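You operate a simulated robot arm through the tools that you are given. There is no shell and no other tool. Be economical: measure what you need, move in short steps, check, and stop when the job is done.

You are at the controls of a simulated robot arm. One attempt, no reset.

TASK
Bring the dead machine up and start side A alone.
Fine: isolator, air valve and key on, then reset.

The check looks at the end state, three seconds after you hand in, the way a careful person would. Anything else that was tipped, shoved, dropped, spilled or broken makes it a failure.

THE ROBOT
A 7-joint arm with a fingered hand, fixed in place. Base frame: the origin is at the foot of the arm, x ahead of it, y to its left, z up. Readings come in cm, degrees, newtons and seconds.
With the tool pointing down near the work surface it reaches from about 10 to 68 cm from the base axis. Its first joint turns from -166.0 to 166.0 degrees. Payload 3.4 kg.
The tool frame sits at the grasp point between the pads (the TCP): z along the fingers, y along the line on which they close. The tips reach 2.5 cm beyond it. Largest opening 8.8 cm; the body of the gripper starts 2.9 cm behind the TCP. The gripper is a hand of 3 fingers: y runs from the thumb to the fingers, the wrist lies at [-1.3, -10.6, -17.4] in the tool frame.
Orientation is told as [roll, pitch, yaw] about the base's x, y, z axes, in that order, counted from this pose: with the fingers straight down and the wrist toward the robot, the tool's x, y and z point along [0, 1, 0], [1, 0, 0] and [0, 0, -1] of the base frame.

THE INTERFACE
- The arm moves only by the tool drive_tool. Its argument "commands" is a list of rows, each a list of 6 numbers: the shift along the base's x, y, z in units of 500 mm (1.0 is 500 mm), then the turn, a rotation vector about the base's x, y, z in units of 120 degrees (1.0 is 120 degrees). In form: [[dx, dy, dz, wx, wy, wz], ...]. A call has 1 to 12 rows; each row is the pose to reach, as a shift and turn from the pose commanded when the call began. A call with a number of a shift or a turn outside -1 to 1 is refused whole. Each row takes 0.2 s and may step no farther than 5 cm and 8.6 degrees from the row before; otherwise, the whole call is refused. A pose out of reach is approached as far as the arm can. The call stops where the force on the tool passes 50 N (or 10 N more than at its start, if that is more) or the arm is blocked; 0.2 s more then pass. In this call time passes only in rows, and 0.2 s behind the last. The reply holds the time, the measured pose of the TCP, the force on the tool along the base axes, the opening and the grip force, in the units named above and with some noise, with the torque about the TCP (base axes, N m) and any sound that the robot's microphone picked up.
- Cameras (640 x 400 px; columns grow to the right, rows downward): "scene" is fixed at [23.66, -50.37, 173.56]; the picture's right is [0.84, -0.54, 0.00], its down [-0.43, -0.68, -0.60] and it looks along [0.32, 0.50, -0.80] (base axes); focal length 270 px, centre (320, 200). "wrist" rides on the gripper at [5.8, -8.5, -9.9] in the tool frame; the picture's right is [-0.67, 0.35, -0.66], its down [-0.69, -0.63, 0.37] and it looks along [-0.29, 0.69, 0.66] (tool axes); focal length 261 px, centre (320, 200). There is no depth. A picture from a camera that has moved, and an enlarged one, comes with that camera's place and axes in the base frame and with its lens. The place of the scene camera against the robot may be out by one fixed shift of up to 1.8 cm in any direction.
- camera(camera): a new picture of that camera. No time passes.
- move_column(by): slides the trunk up (or, below 0, down) by that many cm; the arm rides with it, the base frame stays. It gives what a move gives, with no picture.
- set_fingers(index, middle, thumb_bend, thumb_turn): sets how far each is bent, from 0 (flat) to 100 (curled in); at 30 the hand is open as for a grip, at 70 the pads meet at the TCP. One left out holds its place. A second passes; each finger stops where it meets its share of the squeeze, and holds until it gets a number again. It is the only way to open and close the hand. It gives what a move gives, with no picture; readings hold the bend of each and the force on the fingers (four entries, about 0 where the hand has none), thumb and palm. thumb_turn goes from beside the hand (0) to across from the fingers (100), as for a grip.
- inspect(camera, box): a new picture of the part [left, top, right, bottom] of that camera's present view, enlarged. No time passes.
- finish_job(): hands the job in; it is judged then, once.

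Go step by step. Nothing tells you positions but the pictures and the camera data: compare them with the known pose of the tool, close in by small moves and look again before you grip or let go. The budget is 120 turns and 68 pictures, counting those below and the enlarged ones. Unless the task says otherwise, let go and move clear before handing in, and close with one line.

The tools are called by a JSON object that holds its "api" and its "payload". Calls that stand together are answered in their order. drive_tool: Moves the arm, as the interface text tells. Its arguments: {"type":"object","properties":{"commands":{"type":"array","items":{"type":"array","items":{"type":"number"}}}},"required":["commands"]} The other tools are called the same way: move_column (by) slides the trunk up or down; set_fingers (index, middle, thumb_bend, thumb_turn) moves the fingers one by one; camera (camera) takes a picture; inspect (camera, box) takes an enlarged picture of a part of a camera's view; finish_job () hands the job in.

At the start:

```text
time_s: 0.0
ee_pos: [33.88, 4.36, 139.41]
ee_rot: [0.0, 0.0, 0.1]
force: [-0.4, -0.3, -0.3]
moment: [0.0, -0.04, -0.01]
width: 8.74
grasp_force: 0.0
shape: jaw
bend: [30.0, 30.0, 30.0, 98.0]
finger forces: [0.1, 0.1, 0.0, 0.0, 0.0, 0.1]
trunk travel left (down, up): [-52.5, 6.5]
```

scene: 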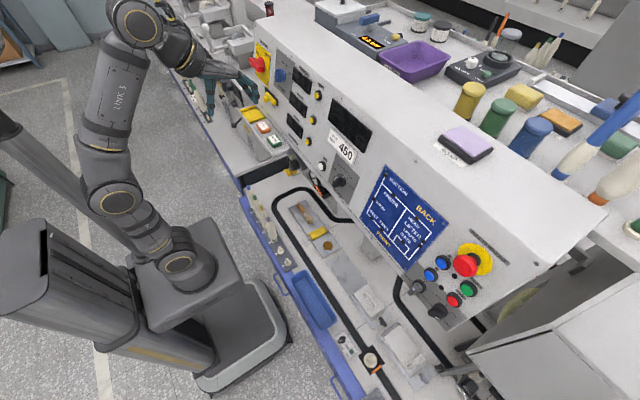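
wrist: 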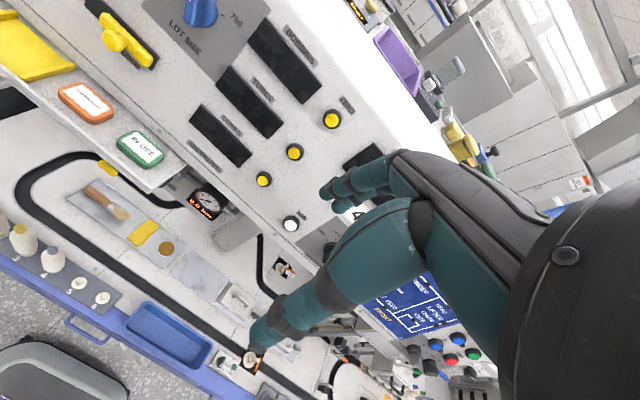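

I see a long machine console with a red rotary isolator on yellow at the far end and a cluster of buttons at the near end. I'll enlarge the parts to identify the controls.

{"api": "inspect", "payload": {"camera": "scene", "box": [230, 30, 350, 105]}}

{"api": "inspect", "payload": {"camera": "scene", "box": [390, 230, 518, 330]}}

{"api": "inspect", "payload": {"camera": "scene", "box": [270, 90, 390, 210]}}

{"api": "inspect", "payload": {"camera": "wrist", "box": [60, 0, 360, 190]}}

```text
5.33 times, centred on (290, 68) of scene
camera zoom: at [23.66, -50.37, 173.56], right [0.84, -0.54, 0.0], down [-0.43, -0.68, -0.6], along [0.32, 0.5, -0.8], focal length 1438 px, centre (480, 907)
```

zoom: 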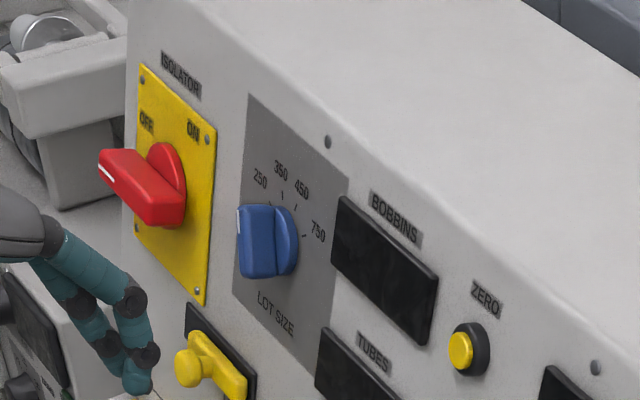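

```text
4.00 times, centred on (454, 280) of scene
camera zoom: at [23.66, -50.37, 173.56], right [0.84, -0.54, 0.0], down [-0.43, -0.68, -0.6], along [0.32, 0.5, -0.8], focal length 1079 px, centre (-216, -120)
```

zoom: 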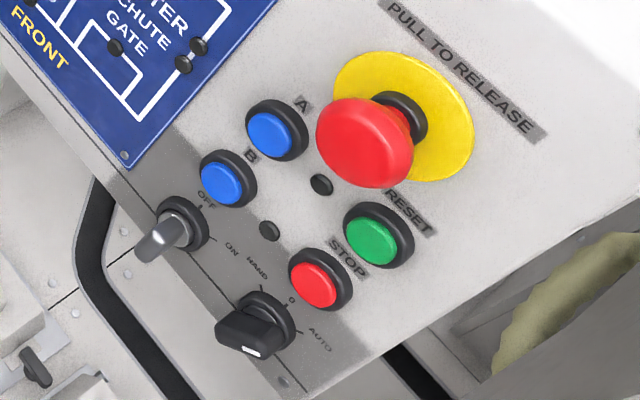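

```text
3.33 times, centred on (330, 150) of scene
camera zoom: at [23.66, -50.37, 173.56], right [0.84, -0.54, 0.0], down [-0.43, -0.68, -0.6], along [0.32, 0.5, -0.8], focal length 899 px, centre (287, 367)
```

zoom: 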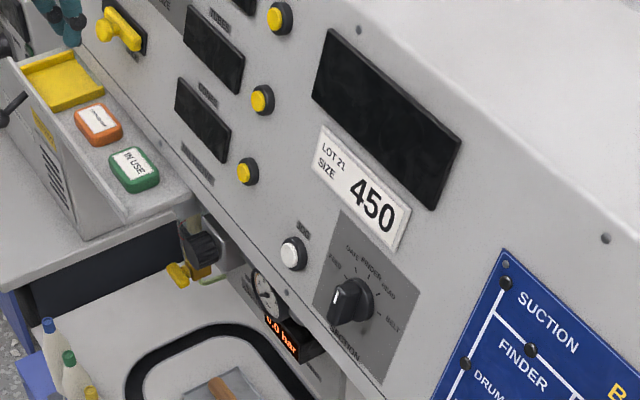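

```text
2.11 times, centred on (210, 95) of wrist
camera zoom: at [25.43, 10.2, 149.34], right [0.35, -0.67, 0.66], down [-0.63, -0.69, -0.37], along [0.69, -0.29, -0.66], focal length 549 px, centre (552, 421)
```

zoom: 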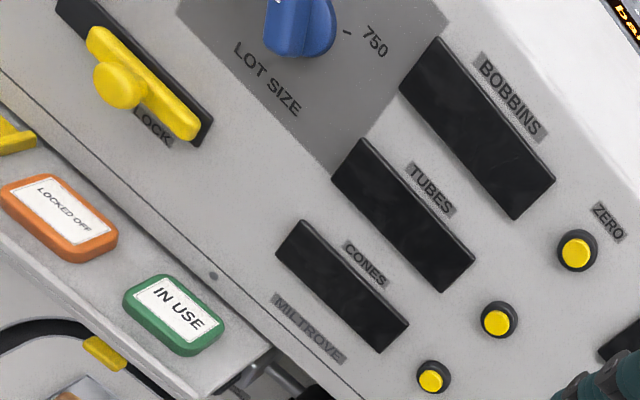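

The panel is nearly vertical, faces the robot at about x=55–58 and runs along y. The isolator is near y≈42, and the key and buttons near y≈-45 to -52. I'll move the hand so the wrist camera looks at the isolator area.

{"api": "drive_tool", "payload": {"commands": [[0, 0.077, -0.028, 0, -0.047, 0], [0, 0.153, -0.057, 0, -0.094, 0], [0, 0.23, -0.085, 0, -0.141, 0], [0, 0.307, -0.114, 0, -0.188, 0], [0, 0.383, -0.142, 0, -0.234, 0], [0, 0.46, -0.171, 0, -0.281, 0], [0, 0.537, -0.2, 0, -0.328, 0], [0, 0.613, -0.228, 0, -0.375, 0]]}}

{"api": "camera", "payload": {"camera": "wrist"}}

```text
time_s: 1.8
ee_pos: [33.04, 36.24, 126.75]
ee_rot: [9.1, -32.5, 3.3]
force: [-0.2, 0.4, -0.1]
moment: [0.02, 0.0, -0.01]
width: 8.76
grasp_force: 0.0
shape: jaw
bend: [30.0, 30.0, 30.0, 98.0]
finger forces: [0.0, 0.0, 0.1, 0.1, 0.0, 0.1]
trunk travel left (down, up): [-52.5, 6.5]
stopped in row 8: the arm was blocked; the commanded pose is now the measured one
```

```text
61 pictures are left
camera wrist: at [19.9, 39.7, 131.11], right [0.05, -0.76, 0.64], down [-0.24, -0.63, -0.73], along [0.97, -0.12, -0.21], focal length 261 px, centre (320, 200)
```

wrist: 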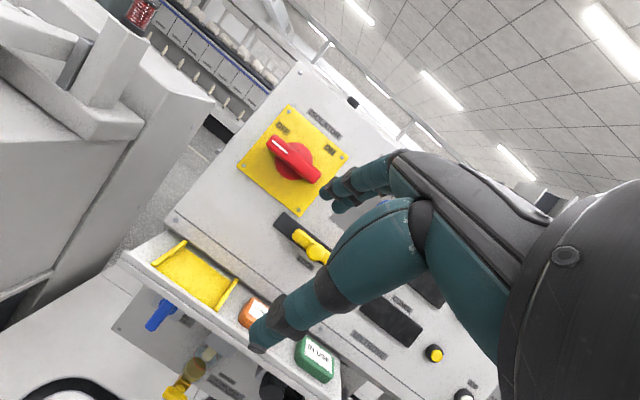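

The arm reached a limit just short of the pose, but the view is good. I'll enlarge it for the isolator handle, the LOCK slide and the air valve below.

{"api": "inspect", "payload": {"camera": "wrist", "box": [220, 90, 380, 190]}}

{"api": "inspect", "payload": {"camera": "wrist", "box": [100, 200, 400, 400]}}

```text
4.00 times, centred on (300, 140) of wrist
camera zoom: at [19.9, 39.7, 131.11], right [0.05, -0.76, 0.64], down [-0.24, -0.63, -0.73], along [0.97, -0.12, -0.21], focal length 1043 px, centre (400, 440)
```

zoom: 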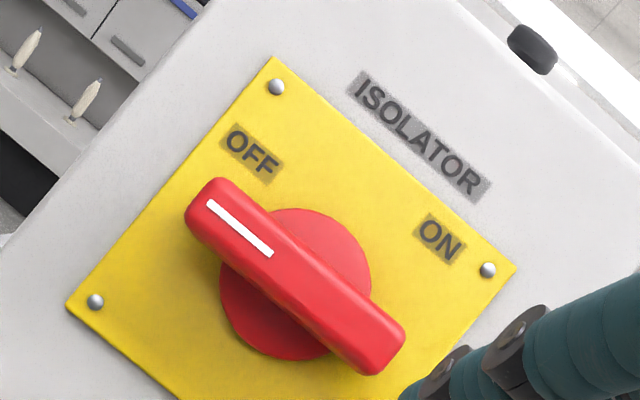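

```text
2.00 times, centred on (250, 300) of wrist
camera zoom: at [19.9, 39.7, 131.11], right [0.05, -0.76, 0.64], down [-0.24, -0.63, -0.73], along [0.97, -0.12, -0.21], focal length 521 px, centre (460, 0)
```

zoom: 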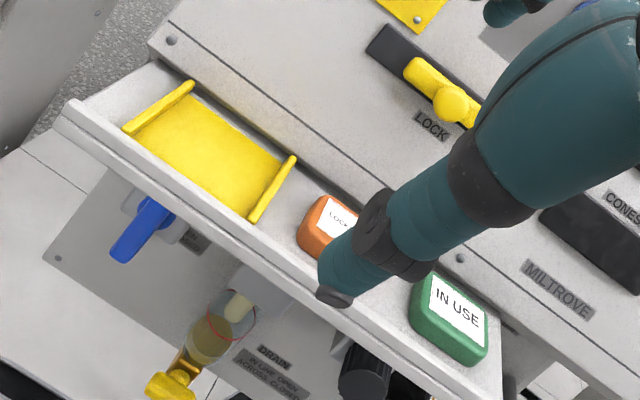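

The isolator lever points to 9 o'clock (OFF), so ON should be a quarter turn clockwise to 12. Taps sit below the tray, so I'll lower the trunk to see them.

{"api": "move_column", "payload": {"by": -18}}

{"api": "camera", "payload": {"camera": "wrist"}}

```text
time_s: 3.8
ee_pos: [32.99, 36.32, 108.76]
ee_rot: [9.1, -32.7, 3.3]
force: [0.0, -0.4, -0.8]
moment: [-0.01, 0.01, -0.04]
width: 8.78
grasp_force: 0.0
shape: jaw
bend: [30.0, 30.0, 30.0, 98.0]
finger forces: [0.1, 0.0, 0.0, 0.0, 0.1, 0.1]
trunk travel left (down, up): [-34.5, 24.5]
```

```text
58 pictures are left
camera wrist: at [19.89, 39.75, 113.1], right [0.05, -0.76, 0.64], down [-0.24, -0.63, -0.73], along [0.97, -0.12, -0.21], focal length 261 px, centre (320, 200)
```

wrist: 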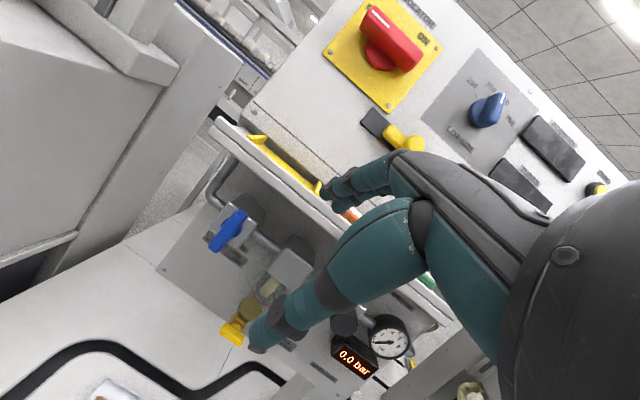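

{"api": "inspect", "payload": {"camera": "wrist", "box": [150, 140, 350, 265]}}

{"api": "inspect", "payload": {"camera": "wrist", "box": [200, 280, 440, 400]}}

```text
3.20 times, centred on (250, 202) of wrist
camera zoom: at [19.89, 39.75, 113.1], right [0.05, -0.76, 0.64], down [-0.24, -0.63, -0.73], along [0.97, -0.12, -0.21], focal length 834 px, centre (544, 192)
```

zoom: 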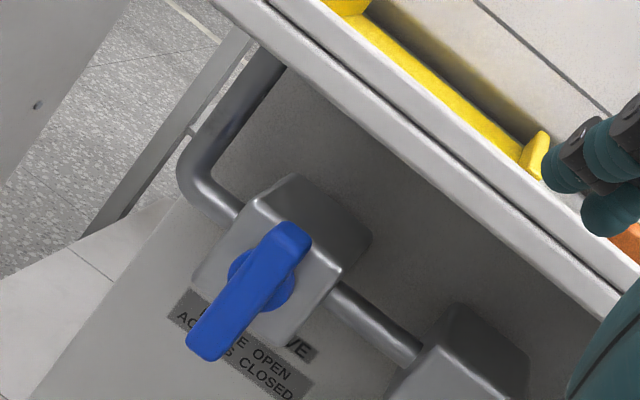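

```text
2.67 times, centred on (320, 340) of wrist
camera zoom: at [19.89, 39.75, 113.1], right [0.05, -0.76, 0.64], down [-0.24, -0.63, -0.73], along [0.97, -0.12, -0.21], focal length 695 px, centre (320, -173)
```

zoom: 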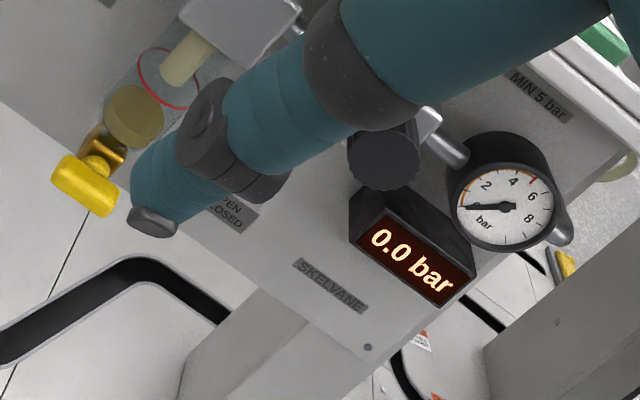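

The blue lever is the AIR VALVE, now across the pipe (closed), with the gauge at 0.0 bar and a MIN 5 bar label. I'll check the arm's posture from the scene camera before turning the hand forward.

{"api": "camera", "payload": {"camera": "scene"}}

```text
55 pictures are left
```

scene: 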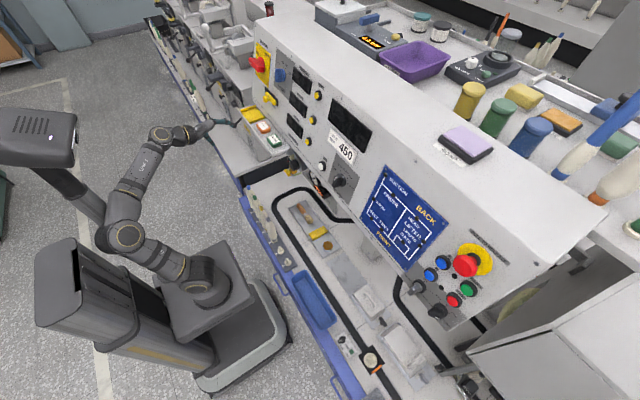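

The arm posture looks clear. I'll test pitching the hand forward in small steps, backing away slightly from the panel.

{"api": "drive_tool", "payload": {"commands": [[-0.02, 0, 0.04, -0.025, -0.06, -0.01], [-0.04, 0, 0.08, -0.05, -0.12, -0.02], [-0.06, 0, 0.12, -0.075, -0.18, -0.027], [-0.08, 0, 0.16, -0.075, -0.24, -0.027], [-0.08, 0, 0.2, -0.075, -0.3, -0.027]]}}

```text
time_s: 4.5
ee_pos: [34.05, 35.31, 111.05]
ee_rot: [7.1, -37.0, 4.1]
force: [0.9, -0.4, -0.8]
moment: [0.01, -0.03, -0.02]
width: 8.77
grasp_force: 0.1
shape: jaw
bend: [30.0, 30.0, 30.0, 98.0]
finger forces: [0.0, 0.1, 0.0, 0.0, 0.1, 0.0]
trunk travel left (down, up): [-34.5, 24.5]
stopped in row 3: the arm was blocked; the commanded pose is now the measured one
```

It is blocked again without any contact, so this is likely a joint limit with the arm so folded. I'll move to a more extended, central place at the same height and try the pitch there.

{"api": "drive_tool", "payload": {"commands": [[-0.01, -0.05, 0.07, 0, 0, 0], [-0.01, -0.11, 0.14, -0.015, -0.02, -0.01], [0.0, -0.19, 0.2, -0.03, -0.04, -0.02], [0.02, -0.27, 0.22, -0.045, -0.08, -0.03], [0.04, -0.35, 0.22, -0.06, -0.13, -0.035], [0.06, -0.42, 0.22, -0.06, -0.18, -0.035], [0.08, -0.48, 0.22, -0.06, -0.23, -0.035], [0.1, -0.5, 0.22, -0.06, -0.28, -0.035], [0.1, -0.5, 0.22, -0.06, -0.34, -0.035], [0.1, -0.5, 0.22, -0.06, -0.4, -0.035], [0.1, -0.5, 0.22, -0.06, -0.44, -0.035]]}}

```text
refused: row 3 steps farther than a row can; nothing moved
```

The step was slightly too long, so I'll repeat with shorter ones.

{"api": "drive_tool", "payload": {"commands": [[-0.01, -0.05, 0.07, 0, 0, 0], [-0.01, -0.11, 0.14, -0.015, -0.02, -0.01], [0.0, -0.18, 0.2, -0.03, -0.04, -0.02], [0.02, -0.26, 0.22, -0.045, -0.08, -0.03], [0.04, -0.34, 0.22, -0.06, -0.13, -0.035], [0.06, -0.41, 0.22, -0.06, -0.18, -0.035], [0.08, -0.47, 0.22, -0.06, -0.23, -0.035], [0.1, -0.5, 0.22, -0.06, -0.28, -0.035], [0.1, -0.5, 0.22, -0.06, -0.34, -0.035], [0.1, -0.5, 0.22, -0.06, -0.4, -0.035], [0.1, -0.5, 0.22, -0.06, -0.44, -0.035]]}}

```text
time_s: 6.0
ee_pos: [42.6, 13.14, 117.55]
ee_rot: [-3.8, -51.1, 7.9]
force: [-0.4, -0.3, -0.5]
moment: [0.0, -0.01, -0.03]
width: 8.79
grasp_force: 0.0
shape: jaw
bend: [30.0, 30.0, 30.0, 98.0]
finger forces: [0.0, 0.0, 0.1, 0.1, 0.1, 0.0]
trunk travel left (down, up): [-34.5, 24.5]
stopped in row 7: the arm was blocked; the commanded pose is now the measured one
```

Pitch frees up as the arm extends, so a lower trunk with a raised forearm should help. I'll raise the hand, then lower the trunk.

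{"api": "drive_tool", "payload": {"commands": [[-0.02, 0, 0.08, 0, 0, 0], [-0.04, 0, 0.16, 0, 0, 0], [-0.06, 0, 0.24, 0, 0, 0], [-0.08, 0, 0.32, 0, 0, 0], [-0.08, 0, 0.4, 0, 0, 0]]}}

{"api": "move_column", "payload": {"by": -24}}

{"api": "drive_tool", "payload": {"commands": [[0.0, 0, 0.04, 0, -0.05, 0], [0.0, 0, 0.08, 0, -0.1, 0], [0.02, 0, 0.12, 0, -0.15, 0], [0.04, 0, 0.12, 0, -0.2, 0], [0.06, 0, 0.12, 0, -0.25, 0], [0.06, 0, 0.12, 0, -0.3, 0]]}}

```text
time_s: 7.2
ee_pos: [38.59, 13.45, 137.15]
ee_rot: [-4.1, -51.3, 8.1]
force: [-0.8, -0.3, 0.4]
moment: [0.0, -0.02, 0.01]
width: 8.77
grasp_force: 0.0
shape: jaw
bend: [30.0, 30.0, 30.0, 98.0]
finger forces: [0.0, 0.0, 0.1, 0.0, 0.0, 0.0]
trunk travel left (down, up): [-34.5, 24.5]
```

```text
time_s: 9.7
ee_pos: [38.45, 13.56, 113.18]
ee_rot: [-4.1, -51.5, 8.2]
force: [0.6, 0.3, -0.4]
moment: [-0.01, 0.01, 0.0]
width: 8.78
grasp_force: 0.0
shape: jaw
bend: [30.0, 30.0, 30.0, 98.0]
finger forces: [0.0, 0.1, 0.0, 0.0, 0.0, 0.1]
trunk travel left (down, up): [-10.5, 48.5]
```

```text
time_s: 11.1
ee_pos: [41.51, 13.45, 119.27]
ee_rot: [-63.4, -84.5, 65.8]
force: [-0.3, -0.4, 0.4]
moment: [0.02, 0.0, 0.01]
width: 8.8
grasp_force: 0.0
shape: jaw
bend: [30.0, 30.0, 30.0, 98.0]
finger forces: [0.0, 0.0, 0.1, 0.0, 0.1, 0.0]
trunk travel left (down, up): [-10.5, 48.5]
```

The hand now points straight at the panel. I'll form a poking finger (index and thumb pinched, middle curled) and look at it.

{"api": "set_fingers", "payload": {"index": 70, "middle": 100, "thumb_bend": 70, "thumb_turn": 100}}

{"api": "camera", "payload": {"camera": "wrist"}}

{"api": "inspect", "payload": {"camera": "scene", "box": [180, 40, 420, 190]}}

```text
time_s: 12.1
ee_pos: [41.46, 13.47, 119.29]
ee_rot: [-63.0, -84.5, 65.3]
force: [-0.3, -0.2, 0.6]
moment: [-0.02, 0.01, 0.04]
width: 0.0
grasp_force: 0.0
shape: fingers
bend: [70.0, 100.0, 70.0, 100.0]
finger forces: [0.0, 0.1, 0.1, 0.1, 0.0, 0.0]
trunk travel left (down, up): [-10.5, 48.5]
```

```text
54 pictures are left
camera wrist: at [30.99, 18.11, 110.59], right [-0.61, -0.66, 0.43], down [0.37, -0.72, -0.58], along [0.7, -0.2, 0.69], focal length 261 px, centre (320, 200)
```

wrist: 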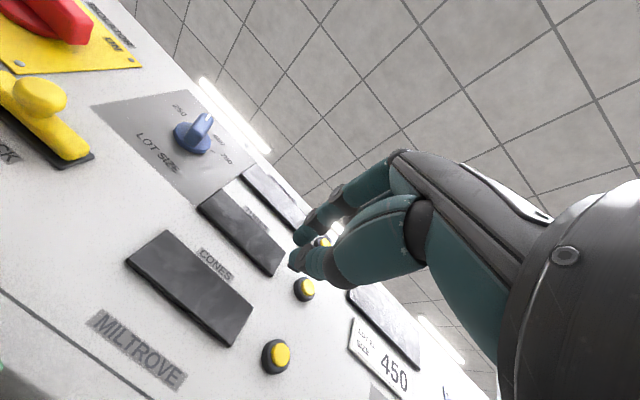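

```text
2.67 times, centred on (300, 115) of scene
camera zoom: at [23.66, -50.37, 173.56], right [0.84, -0.54, 0.0], down [-0.43, -0.68, -0.6], along [0.32, 0.5, -0.8], focal length 719 px, centre (373, 427)
```

zoom: 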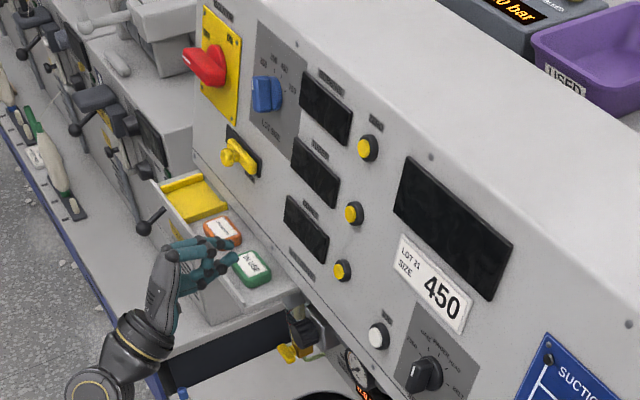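

{"api": "inspect", "payload": {"camera": "wrist", "box": [270, 140, 450, 300]}}

{"api": "inspect", "payload": {"camera": "scene", "box": [220, 110, 290, 160]}}

```text
2.50 times, centred on (360, 220) of wrist
camera zoom: at [30.99, 18.11, 110.59], right [-0.61, -0.66, 0.43], down [0.37, -0.72, -0.58], along [0.7, -0.2, 0.69], focal length 652 px, centre (220, 150)
```

zoom: 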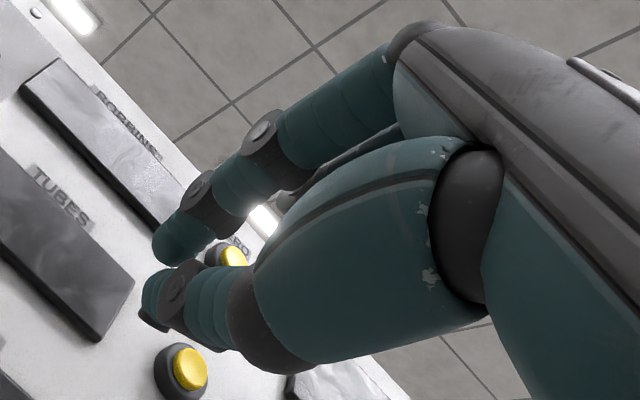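

```text
8.00 times, centred on (255, 135) of scene
camera zoom: at [23.66, -50.37, 173.56], right [0.84, -0.54, 0.0], down [-0.43, -0.68, -0.6], along [0.32, 0.5, -0.8], focal length 2157 px, centre (840, 720)
```

zoom: 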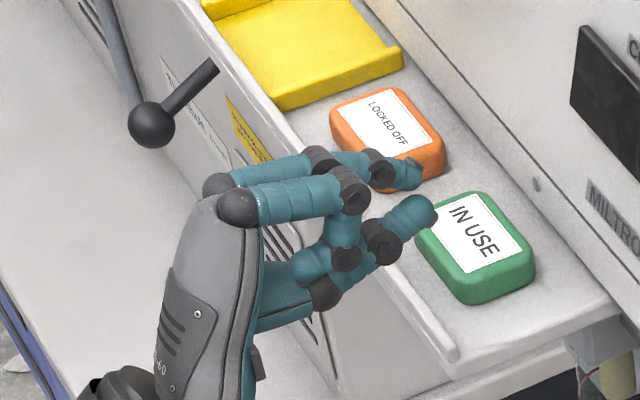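

The index and thumb make a compact tip, with index at +y and middle at -y. The isolator bar is centred near (52–55, 41.5, 125.5) with a half-length of about 4 cm. I'll close all three digits into a stiff peg and travel to in front of the bar's left end.

{"api": "set_fingers", "payload": {"index": 70, "middle": 70, "thumb_bend": 70}}

{"api": "drive_tool", "payload": {"commands": [[0, 0.0775, 0.0, 0.01, 0, 0], [0, 0.155, 0.0, 0.02, 0, 0], [0, 0.2325, 0.0, 0.03, 0, 0], [0, 0.31, 0.0, 0.04, 0, 0], [0, 0.3875, 0.0, 0.04, 0, 0], [0, 0.465, 0.0, 0.04, 0, 0], [0, 0.5425, 0.0, 0.04, 0, 0], [0, 0.62, 0.0, 0.04, 0, 0]]}}

{"api": "camera", "payload": {"camera": "wrist"}}

```text
time_s: 13.1
ee_pos: [41.4, 13.52, 119.21]
ee_rot: [-63.0, -84.4, 65.3]
force: [0.1, -1.1, 0.0]
moment: [0.0, -0.01, 0.01]
width: 0.0
grasp_force: 0.1
shape: fingers
bend: [70.0, 70.0, 70.0, 100.0]
finger forces: [0.1, 0.1, 0.1, 0.0, 0.0, 0.1]
trunk travel left (down, up): [-10.5, 48.5]
```

```text
time_s: 14.9
ee_pos: [40.11, 38.25, 114.59]
ee_rot: [-0.2, -87.6, 2.5]
force: [-0.7, 0.6, 0.3]
moment: [0.0, 0.02, 0.03]
width: 0.01
grasp_force: 0.1
shape: fingers
bend: [70.0, 70.0, 70.0, 100.0]
finger forces: [0.0, 0.1, 0.0, 0.0, 0.0, 0.0]
out of reach, approached as far as the arm can: row 5, 6, 7, 8
trunk travel left (down, up): [-10.5, 48.5]
```

```text
50 pictures are left
camera wrist: at [29.61, 43.58, 106.38], right [-0.61, -0.7, 0.38], down [0.37, -0.67, -0.64], along [0.7, -0.26, 0.67], focal length 261 px, centre (320, 200)
```

wrist: 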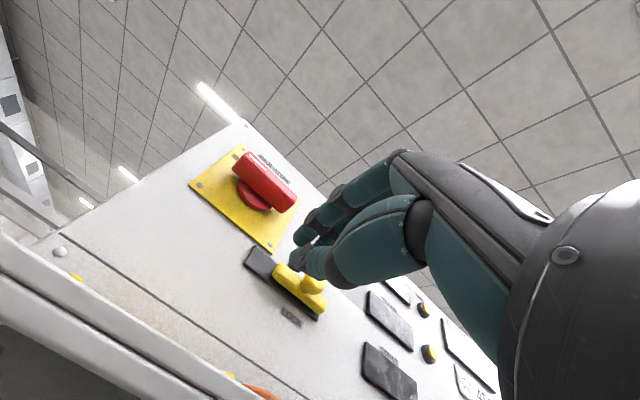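

The arm is at its reach limit with the trunk this low. I'll raise the trunk by 12 cm and continue to the left end of the bar.

{"api": "move_column", "payload": {"by": 12}}

{"api": "drive_tool", "payload": {"commands": [[0, 0.05, -0.03, 0, 0, 0], [0, 0.1, -0.06, 0, 0, 0], [0.02, 0.135, -0.1, 0, 0, 0], [0.07, 0.135, -0.12, 0, 0, 0]]}}

{"api": "camera", "payload": {"camera": "wrist"}}

```text
time_s: 16.4
ee_pos: [40.03, 38.47, 126.49]
ee_rot: [-3.6, -87.7, 6.1]
force: [-0.1, 0.6, -0.7]
moment: [-0.02, -0.02, -0.04]
width: 0.0
grasp_force: 0.1
shape: fingers
bend: [70.0, 70.0, 70.0, 100.0]
finger forces: [0.1, 0.0, 0.1, 0.1, 0.0, 0.0]
trunk travel left (down, up): [-22.5, 36.5]
```

```text
time_s: 17.4
ee_pos: [43.12, 43.7, 119.56]
ee_rot: [-2.1, -87.7, 4.6]
force: [0.1, 0.9, 0.5]
moment: [0.0, 0.05, 0.01]
width: 0.01
grasp_force: 0.1
shape: fingers
bend: [70.0, 70.0, 70.0, 100.0]
finger forces: [0.0, 0.1, 0.0, 0.0, 0.1, 0.0]
out of reach, approached as far as the arm can: row 1, 2, 3, 4
trunk travel left (down, up): [-22.5, 36.5]
```

```text
49 pictures are left
camera wrist: at [32.71, 49.06, 111.38], right [-0.61, -0.7, 0.38], down [0.37, -0.67, -0.64], along [0.7, -0.25, 0.67], focal length 261 px, centre (320, 200)
```

wrist: 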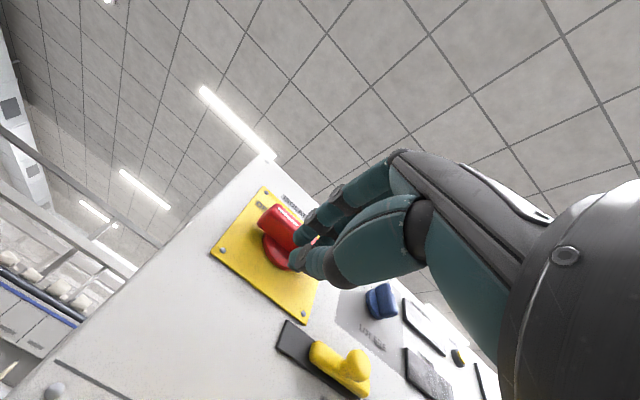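

Still a bit short. I'll raise the trunk another 8 cm and drive back down.

{"api": "move_column", "payload": {"by": 8}}

{"api": "drive_tool", "payload": {"commands": [[0, 0, -0.06, 0, 0, 0], [0.0, 0.0, -0.12, 0, 0, 0], [0.02, 0.01, -0.15, 0, 0, 0]]}}

```text
time_s: 18.6
ee_pos: [43.16, 43.68, 127.64]
ee_rot: [-3.8, -87.7, 6.1]
force: [-0.4, 0.0, 0.8]
moment: [0.01, 0.0, -0.01]
width: 0.0
grasp_force: 0.0
shape: fingers
bend: [70.0, 70.0, 70.0, 100.0]
finger forces: [0.0, 0.0, 0.0, 0.1, 0.1, 0.0]
trunk travel left (down, up): [-30.5, 28.5]
```

```text
time_s: 19.4
ee_pos: [44.21, 44.14, 120.05]
ee_rot: [-3.5, -87.7, 6.0]
force: [0.5, 0.1, 0.1]
moment: [-0.03, 0.0, -0.02]
width: 0.0
grasp_force: 0.0
shape: fingers
bend: [70.0, 70.0, 70.0, 100.0]
finger forces: [0.0, 0.1, 0.0, 0.0, 0.1, 0.0]
trunk travel left (down, up): [-30.5, 28.5]
```

Within reach now. I'll advance under the left end of the bar, staying low, then look.

{"api": "drive_tool", "payload": {"commands": [[0.04, 0.01, -0.01, 0, 0, 0], [0.08, 0.01, -0.01, 0, 0, 0], [0.12, 0.01, -0.01, 0, 0, 0], [0.15, 0.01, -0.01, 0, 0, 0]]}}

{"api": "inspect", "payload": {"camera": "wrist", "box": [160, 80, 440, 320]}}

{"api": "inspect", "payload": {"camera": "scene", "box": [200, 30, 320, 110]}}

```text
time_s: 20.4
ee_pos: [51.65, 44.54, 119.46]
ee_rot: [-3.1, -87.7, 5.5]
force: [0.0, 0.3, -0.3]
moment: [-0.03, 0.02, -0.02]
width: 0.01
grasp_force: 0.1
shape: fingers
bend: [70.0, 70.0, 70.0, 100.0]
finger forces: [0.1, 0.1, 0.0, 0.0, 0.0, 0.1]
trunk travel left (down, up): [-30.5, 28.5]
```

```text
1.67 times, centred on (300, 200) of wrist
camera zoom: at [41.25, 49.93, 111.35], right [-0.61, -0.7, 0.38], down [0.37, -0.67, -0.64], along [0.7, -0.25, 0.67], focal length 434 px, centre (353, 200)
```

zoom: 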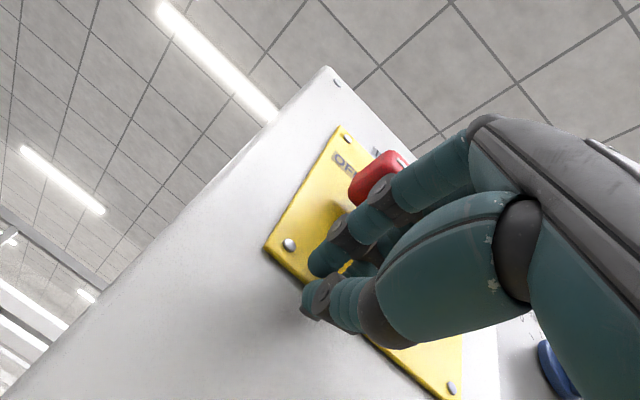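

```text
5.00 times, centred on (260, 70) of scene
camera zoom: at [23.66, -50.37, 173.56], right [0.84, -0.54, 0.0], down [-0.43, -0.68, -0.6], along [0.32, 0.5, -0.8], focal length 1348 px, centre (620, 850)
```

zoom: 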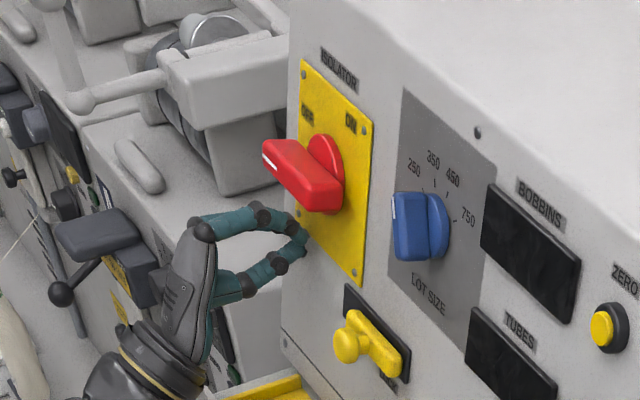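

The peg is under the bar's left end. I'll move up in small steps until it touches.

{"api": "drive_tool", "payload": {"commands": [[0, 0, 0.01, 0, 0, 0], [0, 0, 0.02, 0, 0, 0], [0, 0, 0.03, 0, 0, 0], [0, 0, 0.04, 0, 0, 0], [0, 0, 0.05, 0, 0, 0], [0, 0, 0.06, 0, 0, 0]]}}

{"api": "inspect", "payload": {"camera": "scene", "box": [200, 30, 320, 110]}}

```text
time_s: 21.8
ee_pos: [50.61, 43.74, 122.0]
ee_rot: [-4.2, -87.7, 6.6]
force: [0.8, 0.2, 0.1]
moment: [-0.02, -0.02, 0.0]
width: 0.0
grasp_force: 0.1
shape: fingers
bend: [70.0, 70.0, 70.0, 100.0]
finger forces: [0.1, 0.0, 0.0, 0.0, 0.0, 0.0]
out of reach, approached as far as the arm can: row 2, 3, 4, 5, 6
trunk travel left (down, up): [-30.5, 28.5]
```

```text
5.00 times, centred on (260, 70) of scene
camera zoom: at [23.66, -50.37, 173.56], right [0.84, -0.54, 0.0], down [-0.43, -0.68, -0.6], along [0.32, 0.5, -0.8], focal length 1348 px, centre (620, 850)
```

zoom: 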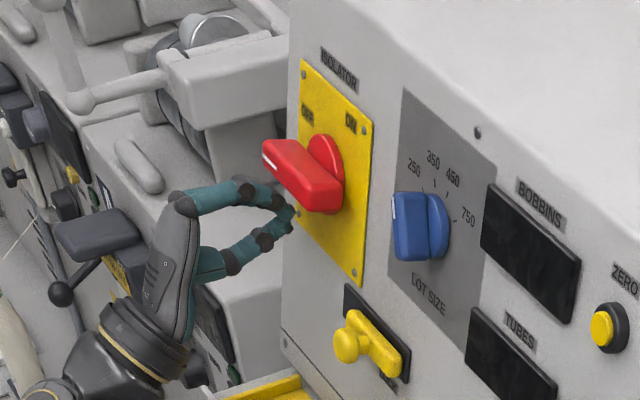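

Reach runs out as I go up, so I'll back off and raise the trunk by another 10 cm before returning.

{"api": "drive_tool", "payload": {"commands": [[-0.05, 0.0, -0.05, 0, 0, 0], [-0.11, 0.01, -0.1, 0, 0, 0], [-0.16, 0.01, -0.15, 0, 0, 0]]}}

{"api": "move_column", "payload": {"by": 12}}

{"api": "drive_tool", "payload": {"commands": [[0.0, 0.0, -0.06, 0, 0, 0], [0.0, 0.0, -0.12, 0, 0, 0]]}}

```text
time_s: 22.6
ee_pos: [42.62, 44.37, 114.41]
ee_rot: [-4.4, -87.7, 6.9]
force: [-0.4, -1.5, -1.8]
moment: [-0.02, -0.02, 0.0]
width: 0.0
grasp_force: 0.0
shape: fingers
bend: [70.0, 70.0, 70.0, 100.0]
finger forces: [0.0, 0.0, 0.1, 0.0, 0.1, 0.0]
trunk travel left (down, up): [-30.5, 28.5]
```

```text
time_s: 24.1
ee_pos: [42.79, 44.33, 126.55]
ee_rot: [-3.8, -87.7, 6.3]
force: [0.2, 0.2, -0.5]
moment: [-0.01, -0.02, 0.0]
width: 0.0
grasp_force: 0.0
shape: fingers
bend: [70.0, 70.0, 70.0, 100.0]
finger forces: [0.0, 0.0, 0.0, 0.0, 0.0, 0.0]
trunk travel left (down, up): [-42.5, 16.5]
```

```text
time_s: 24.7
ee_pos: [42.76, 44.2, 120.65]
ee_rot: [-3.0, -87.7, 5.5]
force: [0.4, 0.2, -1.3]
moment: [0.01, 0.01, 0.03]
width: 0.0
grasp_force: 0.1
shape: fingers
bend: [70.0, 70.0, 70.0, 100.0]
finger forces: [0.0, 0.0, 0.1, 0.0, 0.0, 0.0]
trunk travel left (down, up): [-42.5, 16.5]
```

The trunk is at a good height now and the pitch holds. I'll go forward under the bar, then up until contact.

{"api": "drive_tool", "payload": {"commands": [[0.05, 0.005, -0.02, 0, 0, 0], [0.1, 0.005, -0.025, 0, 0, 0], [0.15, 0.005, -0.025, 0, 0, 0], [0.18, 0.005, -0.02, 0, 0, 0], [0.18, 0.005, 0.0, 0, 0, 0], [0.18, 0.005, 0.02, 0, 0, 0], [0.18, 0.005, 0.03, 0, 0, 0], [0.18, 0.005, 0.04, 0, 0, 0], [0.18, 0.005, 0.05, 0, 0, 0]]}}

{"api": "inspect", "payload": {"camera": "scene", "box": [200, 30, 320, 110]}}

```text
time_s: 26.7
ee_pos: [51.67, 44.78, 123.11]
ee_rot: [-5.5, -87.8, 8.0]
force: [-0.7, 1.9, -2.8]
moment: [0.0, 0.0, -0.05]
width: 0.02
grasp_force: 1.3
shape: fingers
bend: [70.0, 70.0, 70.0, 100.0]
finger forces: [0.0, 3.0, 0.0, 0.0, 0.0, 0.0]
trunk travel left (down, up): [-42.5, 16.5]
```

```text
5.00 times, centred on (260, 70) of scene
camera zoom: at [23.66, -50.37, 173.56], right [0.84, -0.54, 0.0], down [-0.43, -0.68, -0.6], along [0.32, 0.5, -0.8], focal length 1348 px, centre (620, 850)
```

zoom: 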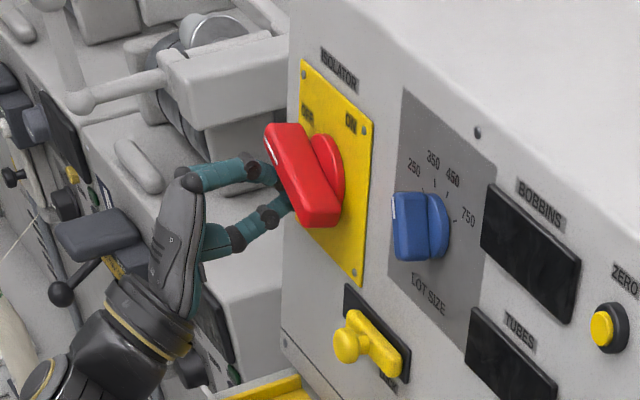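

The lever turns easily and has moved about 30°. I'll follow the arc around toward 12 o'clock.

{"api": "drive_tool", "payload": {"commands": [[0, 0.01, 0.022, 0, 0, 0], [0, 0.02, 0.044, 0, 0, 0], [0, 0.02, 0.058, 0, 0, 0], [0, 0.018, 0.072, 0, 0, 0], [0, 0.012, 0.084, 0, 0, 0], [0, 0.004, 0.096, 0, 0, 0], [0, -0.006, 0.098, 0, 0, 0]]}}

{"api": "inspect", "payload": {"camera": "scene", "box": [200, 30, 320, 110]}}

```text
time_s: 28.3
ee_pos: [51.65, 44.32, 127.98]
ee_rot: [-3.5, -87.6, 5.9]
force: [0.0, 1.0, -0.1]
moment: [0.01, -0.01, 0.0]
width: 0.0
grasp_force: 0.1
shape: fingers
bend: [70.0, 70.0, 70.0, 100.0]
finger forces: [0.1, 0.0, 0.0, 0.0, 0.1, 0.1]
trunk travel left (down, up): [-42.5, 16.5]
```

```text
5.00 times, centred on (260, 70) of scene
camera zoom: at [23.66, -50.37, 173.56], right [0.84, -0.54, 0.0], down [-0.43, -0.68, -0.6], along [0.32, 0.5, -0.8], focal length 1348 px, centre (620, 850)
```

zoom: 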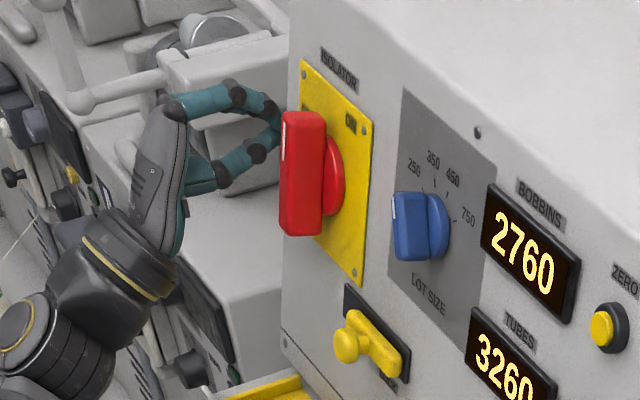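

The isolator is ON and the displays are lit. Next is the air valve, whose lever pivots near (55, 42.5, 94) and hangs down to z≈90. I'll retract and lower the trunk to come in under the tray.

{"api": "drive_tool", "payload": {"commands": [[-0.06, 0.01, 0, 0, 0, 0], [-0.14, 0.01, 0, 0, 0, 0], [-0.22, 0.01, 0, 0, 0, 0], [-0.28, 0.01, 0, 0, 0.03, 0]]}}

{"api": "move_column", "payload": {"by": -22}}

{"api": "drive_tool", "payload": {"commands": [[0.0, 0, -0.04, 0, 0.05, 0], [-0.02, 0.01, -0.08, 0, 0.1, 0], [-0.04, 0.02, -0.12, 0, 0.15, 0], [-0.04, 0.03, -0.16, 0, 0.18, 0]]}}

{"api": "camera", "payload": {"camera": "wrist"}}

```text
time_s: 29.3
ee_pos: [37.74, 44.65, 127.88]
ee_rot: [-0.1, -83.9, 2.5]
force: [0.5, 0.7, -0.2]
moment: [0.02, -0.04, -0.02]
width: 0.0
grasp_force: 0.1
shape: fingers
bend: [70.0, 70.0, 70.0, 100.0]
finger forces: [0.1, 0.0, 0.1, 0.0, 0.0, 0.0]
trunk travel left (down, up): [-42.5, 16.5]
```

```text
time_s: 31.6
ee_pos: [37.72, 44.64, 105.73]
ee_rot: [0.0, -84.2, 2.4]
force: [-0.1, -0.2, -0.1]
moment: [0.04, -0.01, -0.02]
width: 0.0
grasp_force: 0.1
shape: fingers
bend: [70.0, 70.0, 70.0, 100.0]
finger forces: [0.1, 0.0, 0.1, 0.0, 0.0, 0.0]
trunk travel left (down, up): [-20.5, 38.5]
```

```text
time_s: 32.8
ee_pos: [39.53, 43.51, 97.62]
ee_rot: [0.9, -62.6, -3.7]
force: [0.6, 0.2, 0.3]
moment: [0.01, 0.04, -0.04]
width: 0.01
grasp_force: 0.0
shape: fingers
bend: [70.0, 70.0, 70.0, 100.0]
finger forces: [0.1, 0.1, 0.0, 0.0, 0.0, 0.0]
trunk travel left (down, up): [-20.5, 38.5]
stopped in row 4: the arm was blocked; the commanded pose is now the measured one
```

```text
43 pictures are left
camera wrist: at [27.19, 49.95, 94.68], right [-0.45, -0.65, 0.61], down [0.0, -0.68, -0.73], along [0.89, -0.33, 0.31], focal length 261 px, centre (320, 200)
```

wrist: 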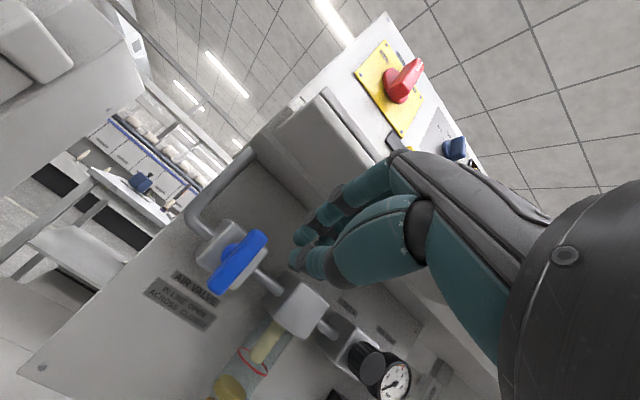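

{"api": "inspect", "payload": {"camera": "wrist", "box": [130, 180, 350, 320]}}

{"api": "camera", "payload": {"camera": "scene"}}

```text
2.86 times, centred on (240, 250) of wrist
camera zoom: at [27.19, 49.95, 94.68], right [-0.45, -0.65, 0.61], down [0.0, -0.68, -0.73], along [0.89, -0.33, 0.31], focal length 745 px, centre (549, 57)
```

zoom: 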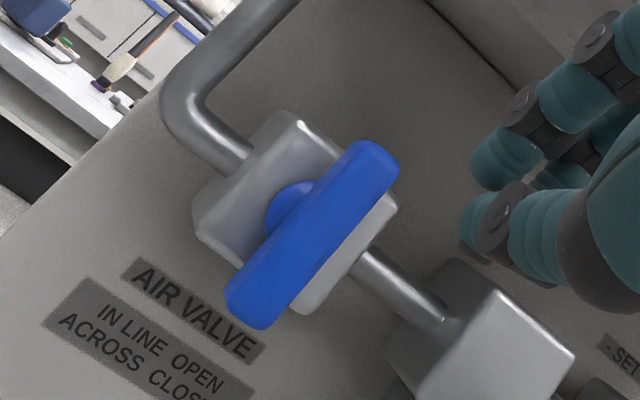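

```text
41 pictures are left
```

scene: 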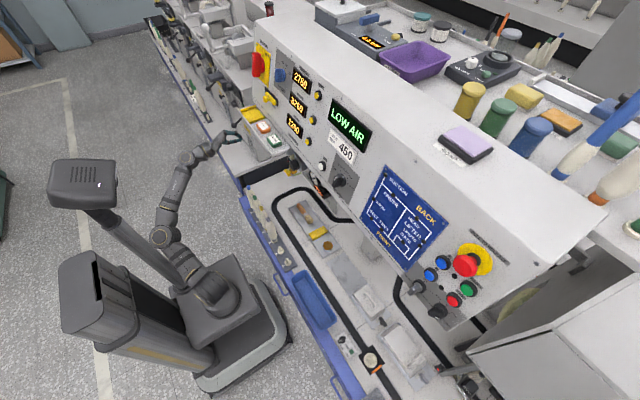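

The valve lever is centred at about (54.3, 42.4, 93.2), vertical and ±3.3 cm long, and the display now reads LOW AIR. I'll bring the peg to the left of its lower end.

{"api": "drive_tool", "payload": {"commands": [[0.03, 0.03, -0.04, 0, 0, 0.01], [0.06, 0.06, -0.08, 0, 0, 0.02], [0.1, 0.065, -0.12, 0, 0, 0.03], [0.16, 0.065, -0.12, 0, 0, 0.03], [0.21, 0.065, -0.12, 0, 0, 0.03], [0.25, 0.065, -0.12, 0, 0, 0.03]]}}

{"api": "inspect", "payload": {"camera": "wrist", "box": [140, 90, 440, 330]}}

```text
time_s: 34.2
ee_pos: [52.02, 46.69, 91.65]
ee_rot: [0.9, -62.6, 0.0]
force: [0.2, 0.3, -0.4]
moment: [-0.01, 0.01, 0.01]
width: 0.01
grasp_force: 0.0
shape: fingers
bend: [70.0, 70.0, 70.0, 100.0]
finger forces: [0.0, 0.0, 0.1, 0.0, 0.1, 0.1]
trunk travel left (down, up): [-20.5, 38.5]
```

```text
1.67 times, centred on (290, 210) of wrist
camera zoom: at [39.3, 52.34, 88.64], right [-0.41, -0.68, 0.61], down [0.05, -0.68, -0.73], along [0.91, -0.27, 0.31], focal length 434 px, centre (370, 183)
```

zoom: 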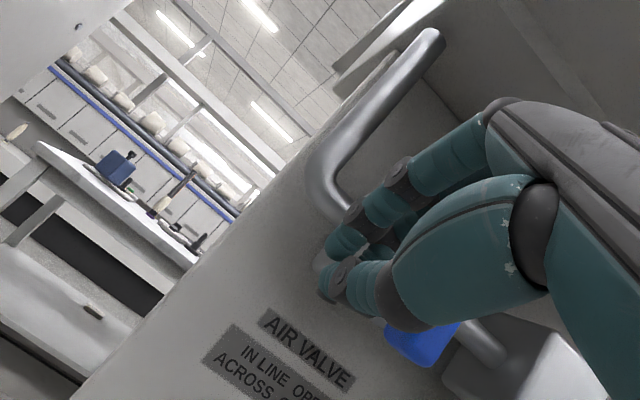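

The peg sits just left of the lever's lower end. I'll push gently to the right and watch the force.

{"api": "drive_tool", "payload": {"commands": [[0, -0.01, 0, 0, 0, 0], [0, -0.02, 0, 0, 0, 0], [0, -0.03, 0, 0, 0, 0], [0, -0.04, -0.004, 0, 0, 0], [0, -0.05, -0.01, 0, 0, 0]]}}

{"api": "inspect", "payload": {"camera": "wrist", "box": [140, 90, 440, 330]}}

```text
time_s: 35.4
ee_pos: [51.84, 44.61, 91.16]
ee_rot: [0.7, -62.7, 0.7]
force: [-0.5, 13.2, 5.7]
moment: [-0.29, -0.06, 0.17]
width: 0.01
grasp_force: 6.2
shape: fingers
bend: [70.0, 67.0, 70.0, 100.0]
finger forces: [0.1, 12.6, 0.0, 0.0, 0.0, 0.0]
trunk travel left (down, up): [-20.5, 38.5]
```

```text
1.67 times, centred on (290, 210) of wrist
camera zoom: at [38.99, 50.19, 88.11], right [-0.41, -0.68, 0.61], down [0.05, -0.68, -0.73], along [0.91, -0.27, 0.31], focal length 434 px, centre (370, 183)
```

zoom: 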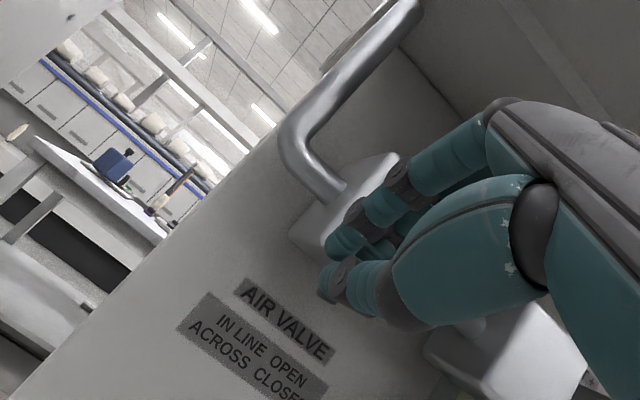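

There is resistance, and the torque suggests contact near the pivot. I'll back off and look at the lever.

{"api": "drive_tool", "payload": {"commands": [[0, 0.03, 0.0, 0, 0, 0], [-0.04, 0.05, 0.0, 0, 0, 0], [-0.12, 0.05, 0, 0, 0, 0], [-0.2, 0.05, 0, 0, 0, 0]]}}

{"api": "inspect", "payload": {"camera": "wrist", "box": [160, 180, 380, 340]}}

```text
time_s: 36.4
ee_pos: [41.86, 46.63, 91.13]
ee_rot: [0.9, -62.7, 0.1]
force: [0.0, 0.1, 0.4]
moment: [0.0, 0.02, 0.01]
width: 0.01
grasp_force: 0.1
shape: fingers
bend: [70.0, 70.0, 70.0, 100.0]
finger forces: [0.0, 0.0, 0.0, 0.0, 0.0, 0.0]
trunk travel left (down, up): [-20.5, 38.5]
```

```text
2.50 times, centred on (270, 260) of wrist
camera zoom: at [29.14, 52.28, 88.05], right [-0.41, -0.68, 0.61], down [0.04, -0.68, -0.73], along [0.91, -0.27, 0.31], focal length 652 px, centre (445, 50)
```

zoom: 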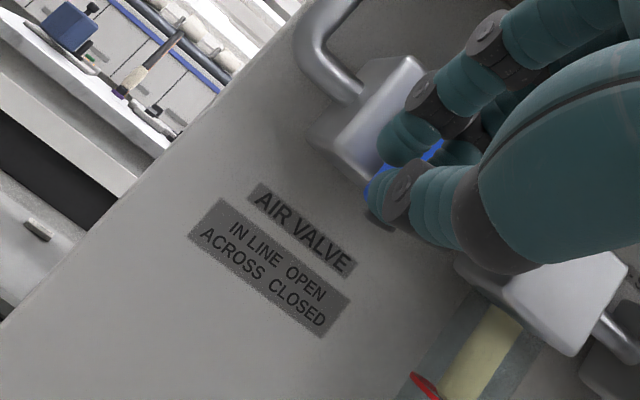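

{"api": "drive_tool", "payload": {"commands": [[-0.02, -0.08, 0.02, 0, 0, 0], [-0.02, -0.16, 0.05, 0, 0, 0]]}}

{"api": "inspect", "payload": {"camera": "wrist", "box": [130, 140, 400, 340]}}

```text
time_s: 37.1
ee_pos: [46.13, 33.47, 93.39]
ee_rot: [-0.1, -62.9, -7.2]
force: [0.5, 0.0, 0.4]
moment: [0.01, -0.01, -0.01]
width: 0.0
grasp_force: 0.1
shape: fingers
bend: [70.0, 70.0, 70.0, 100.0]
finger forces: [0.1, 0.0, 0.0, 0.1, 0.0, 0.1]
trunk travel left (down, up): [-20.5, 38.5]
stopped in row 2: the arm was blocked; the commanded pose is now the measured one
```

```text
2.00 times, centred on (265, 240) of wrist
camera zoom: at [34.25, 40.94, 90.26], right [-0.51, -0.61, 0.61], down [-0.05, -0.69, -0.73], along [0.86, -0.4, 0.32], focal length 521 px, centre (430, 120)
```

zoom: 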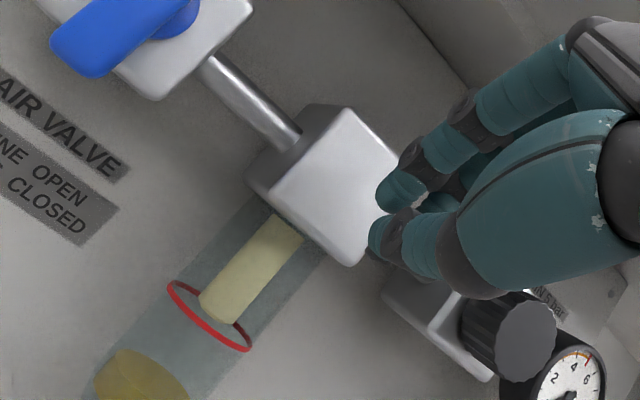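

{"api": "inspect", "payload": {"camera": "wrist", "box": [100, 60, 340, 220]}}

```text
2.50 times, centred on (220, 140) of wrist
camera zoom: at [34.25, 40.94, 90.26], right [-0.51, -0.61, 0.61], down [-0.05, -0.69, -0.73], along [0.86, -0.4, 0.32], focal length 652 px, centre (570, 350)
```

zoom: 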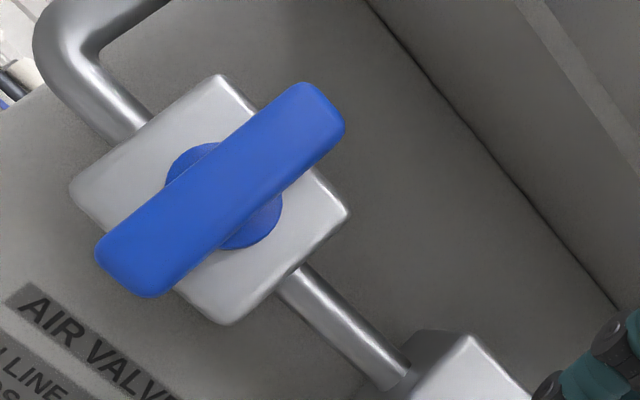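

The lever is still essentially vertical because my contact was level with the pivot. I'll return and push lower, at the lever's bottom tip.

{"api": "drive_tool", "payload": {"commands": [[-0.03, 0.06, -0.02, 0, 0, 0.02], [-0.03, 0.14, -0.04, 0, 0, 0.04], [-0.02, 0.22, -0.08, 0, 0, 0.06], [0.02, 0.265, -0.1, 0, 0, 0.06], [0.07, 0.265, -0.105, 0, 0, 0.06], [0.12, 0.265, -0.105, 0, 0, 0.06]]}}

{"api": "inspect", "payload": {"camera": "wrist", "box": [140, 90, 440, 330]}}

```text
time_s: 38.5
ee_pos: [51.93, 47.14, 88.11]
ee_rot: [-0.1, -62.8, 0.1]
force: [1.2, -0.1, 0.2]
moment: [-0.02, -0.04, 0.0]
width: 0.0
grasp_force: 0.0
shape: fingers
bend: [70.0, 70.0, 70.0, 100.0]
finger forces: [0.0, 0.1, 0.1, 0.0, 0.0, 0.1]
trunk travel left (down, up): [-20.5, 38.5]
```

```text
1.67 times, centred on (290, 210) of wrist
camera zoom: at [39.27, 52.94, 85.0], right [-0.43, -0.67, 0.61], down [0.04, -0.69, -0.73], along [0.9, -0.28, 0.32], focal length 434 px, centre (370, 183)
```

zoom: 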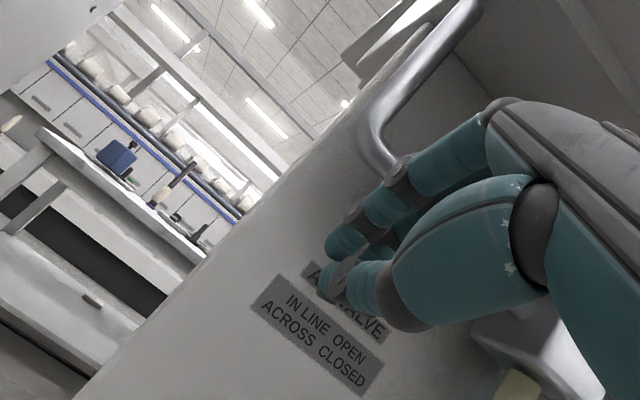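

{"api": "drive_tool", "payload": {"commands": [[0.005, -0.01, 0.016, 0, 0, 0], [0.005, -0.03, 0.016, 0, 0, 0], [0.005, -0.04, 0.016, 0, 0, 0], [0.005, -0.05, 0.016, 0, 0, 0], [0.005, -0.06, 0.012, 0, 0, 0]]}}

{"api": "inspect", "payload": {"camera": "wrist", "box": [140, 90, 440, 330]}}

```text
time_s: 39.8
ee_pos: [51.96, 44.44, 88.71]
ee_rot: [-0.5, -63.0, 0.9]
force: [1.1, 20.1, 2.9]
moment: [-0.43, 0.05, 0.29]
width: 0.01
grasp_force: 9.8
shape: fingers
bend: [70.0, 68.0, 70.0, 100.0]
finger forces: [0.1, 19.8, 0.1, 0.1, 0.0, 0.1]
trunk travel left (down, up): [-20.5, 38.5]
```

```text
1.67 times, centred on (290, 210) of wrist
camera zoom: at [39.28, 50.16, 85.55], right [-0.42, -0.67, 0.61], down [0.05, -0.69, -0.72], along [0.91, -0.28, 0.32], focal length 434 px, centre (370, 183)
```

zoom: 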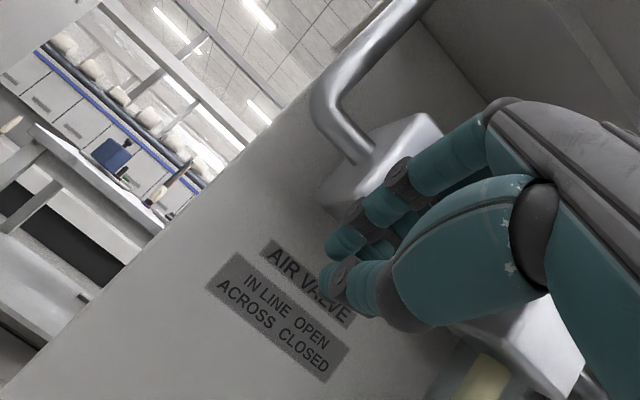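

It's against a stop in this direction (20 N, no movement). The lever must swing the other way, so I'll retract, go to its right side and push the tip to the left.

{"api": "drive_tool", "payload": {"commands": [[0, 0.03, 0, 0, 0, 0], [-0.06, 0.03, 0.0, 0, 0, 0], [-0.13, 0.02, 0, 0, 0, 0], [-0.13, -0.05, 0.01, 0, 0, 0], [-0.12, -0.115, 0.01, 0, 0, 0], [-0.06, -0.115, 0.01, 0, 0, 0]]}}

{"api": "inspect", "payload": {"camera": "wrist", "box": [140, 90, 440, 330]}}

```text
time_s: 41.1
ee_pos: [49.03, 38.33, 89.25]
ee_rot: [-0.1, -62.9, 0.1]
force: [-0.7, -0.7, -0.3]
moment: [0.0, 0.03, 0.01]
width: 0.0
grasp_force: 0.0
shape: fingers
bend: [70.0, 70.0, 70.0, 100.0]
finger forces: [0.0, 0.0, 0.1, 0.0, 0.0, 0.0]
trunk travel left (down, up): [-20.5, 38.5]
```

```text
1.67 times, centred on (290, 210) of wrist
camera zoom: at [36.41, 44.05, 86.07], right [-0.43, -0.67, 0.61], down [0.04, -0.69, -0.73], along [0.9, -0.29, 0.32], focal length 434 px, centre (370, 183)
```

zoom: 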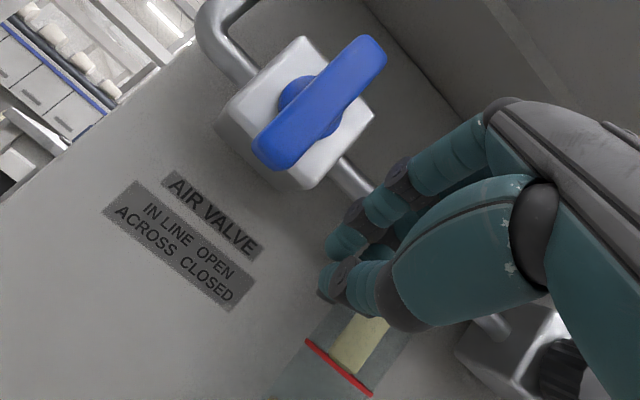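

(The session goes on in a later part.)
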